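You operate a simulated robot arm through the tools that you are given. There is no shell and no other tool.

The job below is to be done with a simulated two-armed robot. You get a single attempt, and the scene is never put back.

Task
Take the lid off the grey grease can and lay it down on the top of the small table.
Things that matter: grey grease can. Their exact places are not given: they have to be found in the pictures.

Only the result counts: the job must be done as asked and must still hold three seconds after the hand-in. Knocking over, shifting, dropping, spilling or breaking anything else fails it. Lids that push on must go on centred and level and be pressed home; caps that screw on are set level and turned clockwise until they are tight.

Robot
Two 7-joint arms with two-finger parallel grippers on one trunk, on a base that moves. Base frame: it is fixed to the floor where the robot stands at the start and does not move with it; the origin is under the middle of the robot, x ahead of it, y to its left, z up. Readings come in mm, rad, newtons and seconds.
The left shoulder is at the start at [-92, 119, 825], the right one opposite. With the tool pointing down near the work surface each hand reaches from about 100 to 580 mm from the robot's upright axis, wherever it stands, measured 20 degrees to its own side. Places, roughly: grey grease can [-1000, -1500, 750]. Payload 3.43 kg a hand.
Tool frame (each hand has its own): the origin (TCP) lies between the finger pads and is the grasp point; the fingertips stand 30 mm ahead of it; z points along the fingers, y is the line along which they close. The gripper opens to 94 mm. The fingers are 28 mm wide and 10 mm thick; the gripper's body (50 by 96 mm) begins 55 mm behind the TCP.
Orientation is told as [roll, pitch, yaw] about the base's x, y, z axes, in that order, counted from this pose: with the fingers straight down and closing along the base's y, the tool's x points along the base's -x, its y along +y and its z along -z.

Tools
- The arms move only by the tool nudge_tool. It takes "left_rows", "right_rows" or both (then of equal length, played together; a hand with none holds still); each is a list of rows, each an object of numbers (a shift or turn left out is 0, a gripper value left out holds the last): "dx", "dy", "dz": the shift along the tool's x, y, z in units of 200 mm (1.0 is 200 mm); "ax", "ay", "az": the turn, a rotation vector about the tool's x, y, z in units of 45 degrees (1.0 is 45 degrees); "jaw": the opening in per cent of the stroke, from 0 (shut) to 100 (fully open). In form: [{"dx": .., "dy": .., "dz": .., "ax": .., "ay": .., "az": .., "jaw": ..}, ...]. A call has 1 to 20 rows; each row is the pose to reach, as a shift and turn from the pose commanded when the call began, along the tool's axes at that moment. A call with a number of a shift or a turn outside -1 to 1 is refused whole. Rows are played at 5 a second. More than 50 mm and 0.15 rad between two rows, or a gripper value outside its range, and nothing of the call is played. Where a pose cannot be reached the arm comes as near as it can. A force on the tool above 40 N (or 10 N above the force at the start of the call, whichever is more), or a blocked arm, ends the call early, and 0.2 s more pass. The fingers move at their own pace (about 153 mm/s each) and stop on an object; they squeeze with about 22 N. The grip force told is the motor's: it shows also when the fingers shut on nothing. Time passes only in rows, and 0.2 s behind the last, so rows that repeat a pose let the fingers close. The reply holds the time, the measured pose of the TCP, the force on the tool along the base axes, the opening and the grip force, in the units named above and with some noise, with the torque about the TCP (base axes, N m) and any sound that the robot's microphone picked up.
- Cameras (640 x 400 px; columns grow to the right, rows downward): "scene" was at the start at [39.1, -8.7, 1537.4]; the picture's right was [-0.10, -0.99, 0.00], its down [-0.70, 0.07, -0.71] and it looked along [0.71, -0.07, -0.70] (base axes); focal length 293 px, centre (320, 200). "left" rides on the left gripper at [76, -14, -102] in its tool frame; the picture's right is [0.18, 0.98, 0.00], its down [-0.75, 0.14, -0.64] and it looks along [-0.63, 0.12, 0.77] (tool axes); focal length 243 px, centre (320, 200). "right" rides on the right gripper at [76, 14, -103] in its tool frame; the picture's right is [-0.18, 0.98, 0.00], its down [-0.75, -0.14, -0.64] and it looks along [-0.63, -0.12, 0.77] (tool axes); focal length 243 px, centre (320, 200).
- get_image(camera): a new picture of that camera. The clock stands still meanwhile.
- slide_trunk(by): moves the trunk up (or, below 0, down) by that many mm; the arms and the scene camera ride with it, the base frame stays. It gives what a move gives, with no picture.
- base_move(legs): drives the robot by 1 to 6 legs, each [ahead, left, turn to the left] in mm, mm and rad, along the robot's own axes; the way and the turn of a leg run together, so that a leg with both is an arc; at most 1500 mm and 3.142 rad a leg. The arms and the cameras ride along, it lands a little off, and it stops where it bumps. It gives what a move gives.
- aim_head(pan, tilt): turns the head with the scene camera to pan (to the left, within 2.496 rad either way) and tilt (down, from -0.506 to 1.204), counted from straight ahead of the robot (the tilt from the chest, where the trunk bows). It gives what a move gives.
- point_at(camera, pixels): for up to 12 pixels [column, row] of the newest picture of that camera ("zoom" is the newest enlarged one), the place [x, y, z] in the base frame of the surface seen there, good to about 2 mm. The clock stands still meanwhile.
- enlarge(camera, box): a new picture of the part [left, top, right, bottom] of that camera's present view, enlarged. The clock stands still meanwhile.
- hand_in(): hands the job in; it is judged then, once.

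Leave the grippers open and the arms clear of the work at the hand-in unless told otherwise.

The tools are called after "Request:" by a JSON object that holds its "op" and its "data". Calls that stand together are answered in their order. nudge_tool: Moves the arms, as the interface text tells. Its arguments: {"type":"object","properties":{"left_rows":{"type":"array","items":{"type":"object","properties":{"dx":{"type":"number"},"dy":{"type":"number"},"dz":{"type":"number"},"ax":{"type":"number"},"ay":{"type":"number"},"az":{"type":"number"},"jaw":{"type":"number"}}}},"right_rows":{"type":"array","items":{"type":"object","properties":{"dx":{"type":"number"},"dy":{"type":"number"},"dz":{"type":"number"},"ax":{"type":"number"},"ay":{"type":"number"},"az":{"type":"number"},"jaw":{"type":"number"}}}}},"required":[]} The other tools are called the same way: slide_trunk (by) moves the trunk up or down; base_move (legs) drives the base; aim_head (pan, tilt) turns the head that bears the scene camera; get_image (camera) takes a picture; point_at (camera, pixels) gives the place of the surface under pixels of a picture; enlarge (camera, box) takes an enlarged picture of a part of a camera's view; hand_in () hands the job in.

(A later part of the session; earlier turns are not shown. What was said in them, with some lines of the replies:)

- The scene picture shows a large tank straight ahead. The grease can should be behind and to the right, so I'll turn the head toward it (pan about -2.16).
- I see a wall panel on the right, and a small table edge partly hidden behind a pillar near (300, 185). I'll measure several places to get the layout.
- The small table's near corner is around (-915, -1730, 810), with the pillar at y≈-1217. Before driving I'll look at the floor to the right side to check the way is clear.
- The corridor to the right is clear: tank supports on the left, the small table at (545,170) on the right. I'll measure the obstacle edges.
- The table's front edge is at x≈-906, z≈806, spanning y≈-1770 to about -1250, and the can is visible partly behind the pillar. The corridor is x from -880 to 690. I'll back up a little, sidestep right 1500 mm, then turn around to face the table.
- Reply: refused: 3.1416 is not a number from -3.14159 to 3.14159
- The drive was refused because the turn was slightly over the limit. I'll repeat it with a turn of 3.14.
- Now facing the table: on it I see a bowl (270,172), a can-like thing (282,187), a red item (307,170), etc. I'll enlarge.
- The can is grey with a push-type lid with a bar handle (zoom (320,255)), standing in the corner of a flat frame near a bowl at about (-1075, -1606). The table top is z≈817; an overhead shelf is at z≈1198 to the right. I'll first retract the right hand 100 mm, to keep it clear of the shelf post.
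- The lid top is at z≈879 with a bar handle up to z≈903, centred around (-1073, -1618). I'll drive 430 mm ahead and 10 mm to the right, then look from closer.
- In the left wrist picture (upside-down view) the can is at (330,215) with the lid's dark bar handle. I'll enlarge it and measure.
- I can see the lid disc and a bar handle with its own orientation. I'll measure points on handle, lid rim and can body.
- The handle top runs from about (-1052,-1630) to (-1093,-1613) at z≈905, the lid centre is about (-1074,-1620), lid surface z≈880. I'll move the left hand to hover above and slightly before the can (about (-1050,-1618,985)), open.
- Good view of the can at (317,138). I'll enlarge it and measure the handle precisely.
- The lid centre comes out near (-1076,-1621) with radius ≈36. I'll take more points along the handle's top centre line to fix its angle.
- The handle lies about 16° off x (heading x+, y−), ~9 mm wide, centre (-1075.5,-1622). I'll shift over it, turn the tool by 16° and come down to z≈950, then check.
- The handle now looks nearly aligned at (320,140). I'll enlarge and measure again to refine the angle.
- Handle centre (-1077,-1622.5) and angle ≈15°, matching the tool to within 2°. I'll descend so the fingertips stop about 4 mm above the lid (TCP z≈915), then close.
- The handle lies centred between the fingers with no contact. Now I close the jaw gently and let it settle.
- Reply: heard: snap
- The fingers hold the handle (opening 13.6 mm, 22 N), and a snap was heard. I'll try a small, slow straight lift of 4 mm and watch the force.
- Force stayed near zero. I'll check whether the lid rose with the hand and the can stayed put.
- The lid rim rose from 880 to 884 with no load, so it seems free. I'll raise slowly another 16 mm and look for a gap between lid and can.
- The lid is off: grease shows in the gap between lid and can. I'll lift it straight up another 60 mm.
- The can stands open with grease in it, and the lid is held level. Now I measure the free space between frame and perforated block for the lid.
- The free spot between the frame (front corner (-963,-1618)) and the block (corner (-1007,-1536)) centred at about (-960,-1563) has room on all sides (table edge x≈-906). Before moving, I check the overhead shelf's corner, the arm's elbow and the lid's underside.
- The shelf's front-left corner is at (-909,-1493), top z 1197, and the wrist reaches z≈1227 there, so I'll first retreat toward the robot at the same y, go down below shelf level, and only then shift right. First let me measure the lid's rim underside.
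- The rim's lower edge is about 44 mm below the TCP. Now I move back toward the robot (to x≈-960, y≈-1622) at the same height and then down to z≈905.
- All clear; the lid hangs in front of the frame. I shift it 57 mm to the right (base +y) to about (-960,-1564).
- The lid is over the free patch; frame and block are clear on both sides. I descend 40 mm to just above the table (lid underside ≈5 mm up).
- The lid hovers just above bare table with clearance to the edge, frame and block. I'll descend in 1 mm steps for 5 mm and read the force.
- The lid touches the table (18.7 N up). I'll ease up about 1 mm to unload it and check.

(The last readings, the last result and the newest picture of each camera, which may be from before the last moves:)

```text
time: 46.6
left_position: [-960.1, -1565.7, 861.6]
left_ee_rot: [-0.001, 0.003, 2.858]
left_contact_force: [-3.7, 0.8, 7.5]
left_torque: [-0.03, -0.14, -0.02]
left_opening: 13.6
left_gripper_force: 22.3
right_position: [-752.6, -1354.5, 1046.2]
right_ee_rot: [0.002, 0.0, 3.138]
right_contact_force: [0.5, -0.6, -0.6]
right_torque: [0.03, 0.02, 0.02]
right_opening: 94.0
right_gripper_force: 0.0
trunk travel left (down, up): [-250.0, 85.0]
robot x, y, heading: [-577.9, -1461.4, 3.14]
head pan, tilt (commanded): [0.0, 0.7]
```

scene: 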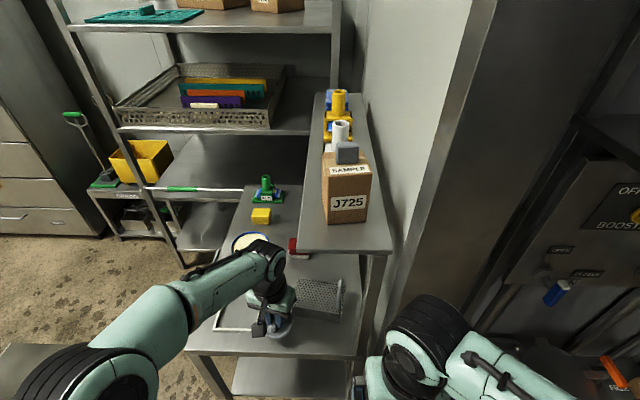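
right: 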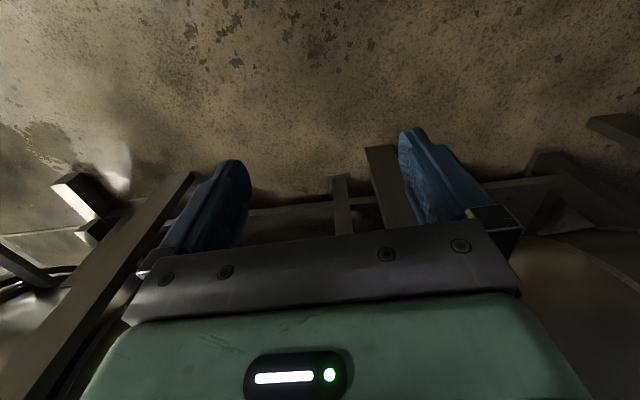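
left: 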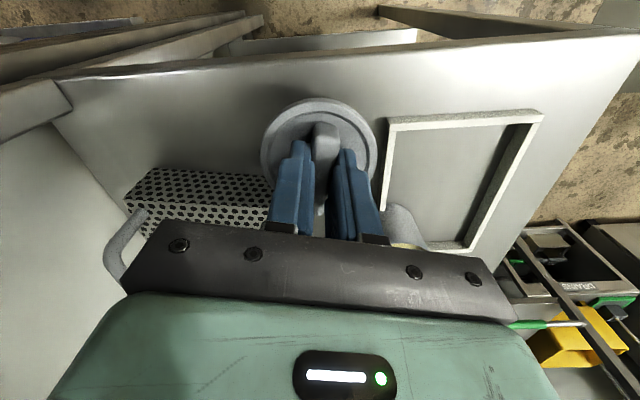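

Light contact (7.5 N) remains. I ease another 0.6 mm and open the jaw gently to about 45 %.

Request:
{"op": "nudge_tool", "data": {"left_rows": [{"dz": -0.003}, {"dz": -0.003, "jaw": 20}, {"dz": -0.003, "jaw": 30}, {"dz": -0.003, "jaw": 45}, {"dz": -0.003, "jaw": 45}]}}

Request:
{"op": "get_image", "data": {"camera": "left"}}

```text
time: 47.8
left_position: [-960.0, -1565.8, 863.4]
left_ee_rot: [0.0, 0.0, 2.856]
left_contact_force: [-0.4, 0.8, 0.8]
left_torque: [0.03, 0.03, 0.04]
left_opening: 42.5
left_gripper_force: 0.0
right_position: [-752.1, -1355.1, 1045.6]
right_ee_rot: [0.001, 0.0, 3.139]
right_contact_force: [-0.3, -0.2, 0.2]
right_torque: [0.02, 0.0, -0.03]
right_opening: 93.8
right_gripper_force: 0.0
trunk travel left (down, up): [-250.0, 85.0]
robot x, y, heading: [-570.8, -1463.7, 3.135]
head pan, tilt (commanded): [0.0, 0.7]
```

```text
taken
```

left: 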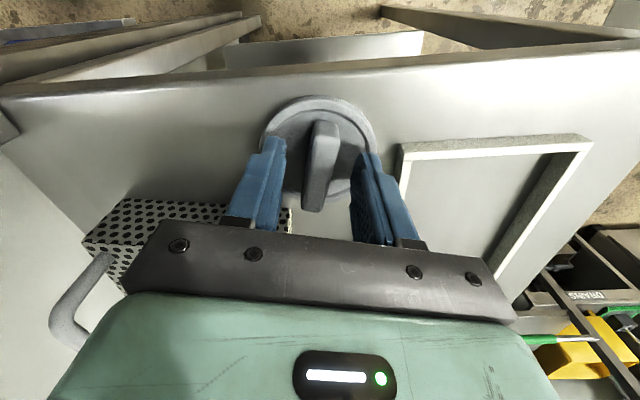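

The lid is released and lies flat. I raise the hand 50 mm straight up, then shift left out from the shelf's side the way I came.

Request:
{"op": "nudge_tool", "data": {"left_rows": [{"dz": -0.03}, {"dz": -0.08}, {"dz": -0.14}, {"dz": -0.2}, {"dz": -0.25}, {"dz": -0.25, "dx": 0.027, "dy": 0.09}, {"dz": -0.25, "dx": 0.053, "dy": 0.18}, {"dz": -0.25, "dx": 0.08, "dy": 0.2735}, {"dz": -0.25, "dx": 0.08, "dy": 0.2735}]}}

Request:
{"op": "get_image", "data": {"camera": "left"}}

Request:
{"op": "get_image", "data": {"camera": "scene"}}

```text
time: 49.8
left_position: [-960.2, -1621.8, 912.8]
left_ee_rot: [0.0, 0.0, 2.855]
left_contact_force: [0.2, 0.4, 0.4]
left_torque: [-0.01, 0.03, 0.03]
left_opening: 42.3
left_gripper_force: 0.1
right_position: [-752.3, -1355.6, 1047.4]
right_ee_rot: [-0.001, 0.0, 3.14]
right_contact_force: [-0.2, -0.2, 0.4]
right_torque: [0.0, 0.0, -0.01]
right_opening: 93.7
right_gripper_force: 0.0
trunk travel left (down, up): [-250.0, 85.0]
robot x, y, heading: [-576.2, -1462.9, 3.139]
head pan, tilt (commanded): [0.0, 0.7]
```

```text
taken
```

left: 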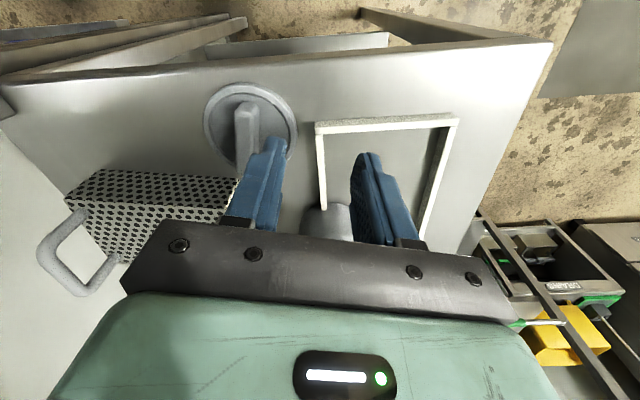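

```text
taken
```

scene: 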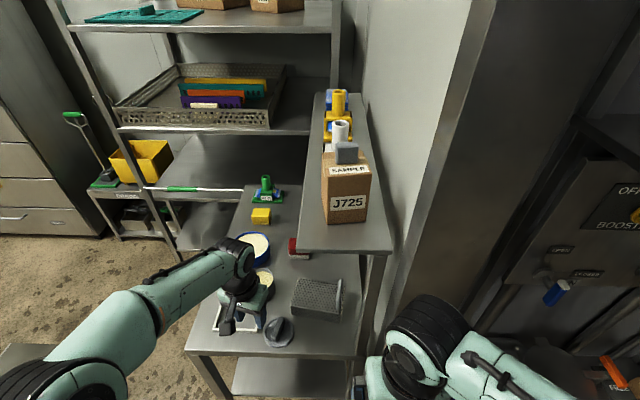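

The lid lies flat on the table at (279,331) and the can stands open. I raise the hand and pull back over the floor in front of the table, opening the jaw fully.

Request:
{"op": "nudge_tool", "data": {"left_rows": [{"dz": -0.17}, {"dz": -0.34}, {"dz": -0.51}, {"dz": -0.68}, {"dz": -0.85, "jaw": 100}, {"dz": -0.85, "dx": 0.11, "dy": -0.06}, {"dz": -0.85, "dx": 0.22, "dy": -0.12}, {"dz": -0.85, "dx": 0.33, "dy": -0.18}, {"dz": -0.85, "dx": 0.449, "dy": -0.246}, {"dz": -0.85, "dx": 0.449, "dy": -0.246}]}}

Request:
{"op": "get_image", "data": {"camera": "scene"}}

Request:
{"op": "get_image", "data": {"camera": "left"}}

```text
time: 52.0
left_position: [-858.8, -1599.3, 1084.3]
left_ee_rot: [0.0, -0.001, 2.859]
left_contact_force: [1.7, -0.2, 0.4]
left_torque: [0.01, -0.02, -0.01]
left_opening: 94.1
left_gripper_force: 0.1
right_position: [-752.5, -1355.3, 1045.5]
right_ee_rot: [-0.002, 0.0, 3.14]
right_contact_force: [-0.4, -0.2, -0.7]
right_torque: [-0.01, 0.0, -0.01]
right_opening: 94.1
right_gripper_force: 0.0
trunk travel left (down, up): [-250.0, 85.0]
robot x, y, heading: [-578.8, -1463.4, 3.143]
head pan, tilt (commanded): [0.0, 0.7]
```

```text
taken
```

scene: 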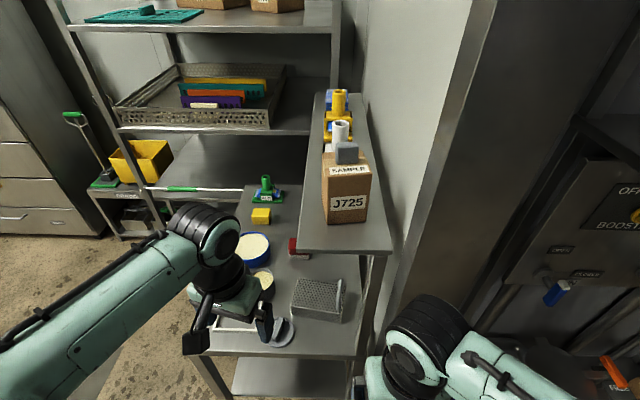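

```text
taken
```

left: 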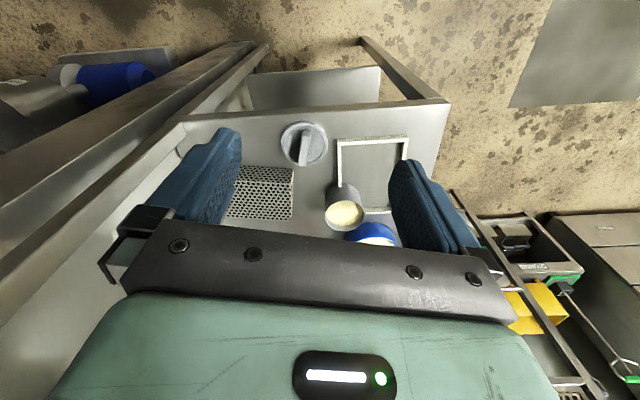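

Hand is clear, and the wrist view shows the lid at (304,145) and the open can at (345,210). I'll enlarge and verify that the lid lies flat and the can hasn't shifted.

Request:
{"op": "enlarge", "data": {"camera": "left", "box": [260, 110, 400, 240]}}

Request:
{"op": "point_at", "data": {"camera": "left", "pixels": [[283, 146], [325, 146], [303, 124], [306, 164], [345, 188], [345, 225], [328, 212], [363, 212], [405, 150], [260, 105]]}}

```text
3.08 times, centred on (330, 175) of left
```

zoom: 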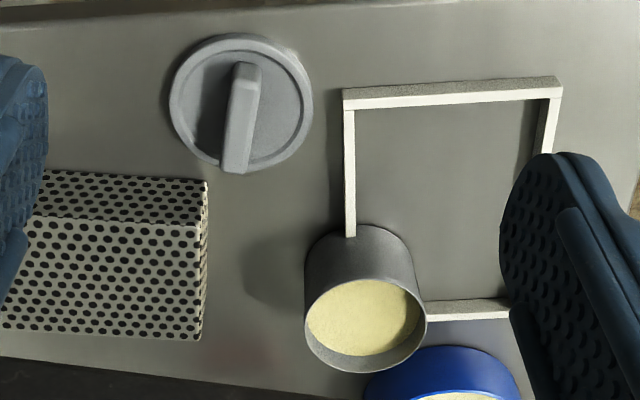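

```text
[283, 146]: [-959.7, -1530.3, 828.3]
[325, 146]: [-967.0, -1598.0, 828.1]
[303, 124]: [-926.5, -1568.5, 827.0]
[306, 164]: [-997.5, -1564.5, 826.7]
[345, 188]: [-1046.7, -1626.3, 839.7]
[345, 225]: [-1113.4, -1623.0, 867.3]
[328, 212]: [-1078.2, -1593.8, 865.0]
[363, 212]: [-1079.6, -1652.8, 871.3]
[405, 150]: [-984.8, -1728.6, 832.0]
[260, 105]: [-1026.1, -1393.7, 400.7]
```

The lid's rim reads z 826.7–828.3 all around, so it lies flat at about (-962,-1565), and the can stands where it was at (-1076,-1622). I'll back the robot 150 mm to leave the arms well clear.

Request:
{"op": "base_move", "data": {"legs": [[-150, 0, 0]]}}

Request:
{"op": "get_image", "data": {"camera": "scene"}}

```text
time: 53.4
left_position: [-710.3, -1599.5, 1083.2]
left_ee_rot: [0.0, 0.001, 2.857]
left_contact_force: [0.6, 0.3, 0.0]
left_torque: [0.0, 0.02, -0.02]
left_opening: 94.3
left_gripper_force: 0.0
right_position: [-601.8, -1355.2, 1045.0]
right_ee_rot: [-0.001, 0.001, 3.138]
right_contact_force: [-0.2, -0.2, 1.1]
right_torque: [-0.02, 0.03, 0.0]
right_opening: 93.9
right_gripper_force: 0.1
trunk travel left (down, up): [-250.0, 85.0]
robot x, y, heading: [-428.2, -1462.1, 3.137]
head pan, tilt (commanded): [0.0, 0.7]
```

```text
taken
```

scene: 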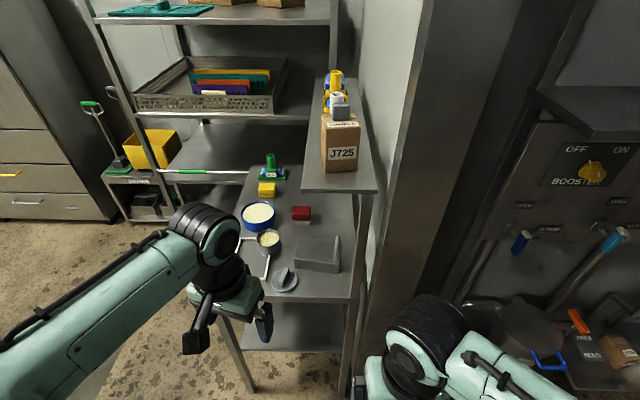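

The lid rests flat on the small table at (285,278) in the picture. The can stands open at (268,240), nothing else has moved, and the grippers are open and clear. I'm handing in.

Request:
{"op": "hand_in", "data": {}}

```text
The job is handed in.
```

The lid is off the grey grease can and lies flat, handle up, on the small table. It sits on a clear patch near the front edge, at about (-962, -1565). I've handed the job in, but the reply only confirmed receipt, so I don't know the verdict.

- **Lid:** its rim measured z 827 to 828 at four points around, so it is level. It is clear of the frame, the perforated block and the table edge.
- **Can:** it stands open where it was, at about (-1076, -1622), and I saw no spilled grease.
- **Surroundings:** in the last pictures nothing else had moved. Both grippers are open, and I backed the robot 150 mm away from the table.

There was one snap sound as the fingers closed on the handle. The lid then lifted with almost no resistance, and I saw no damage.
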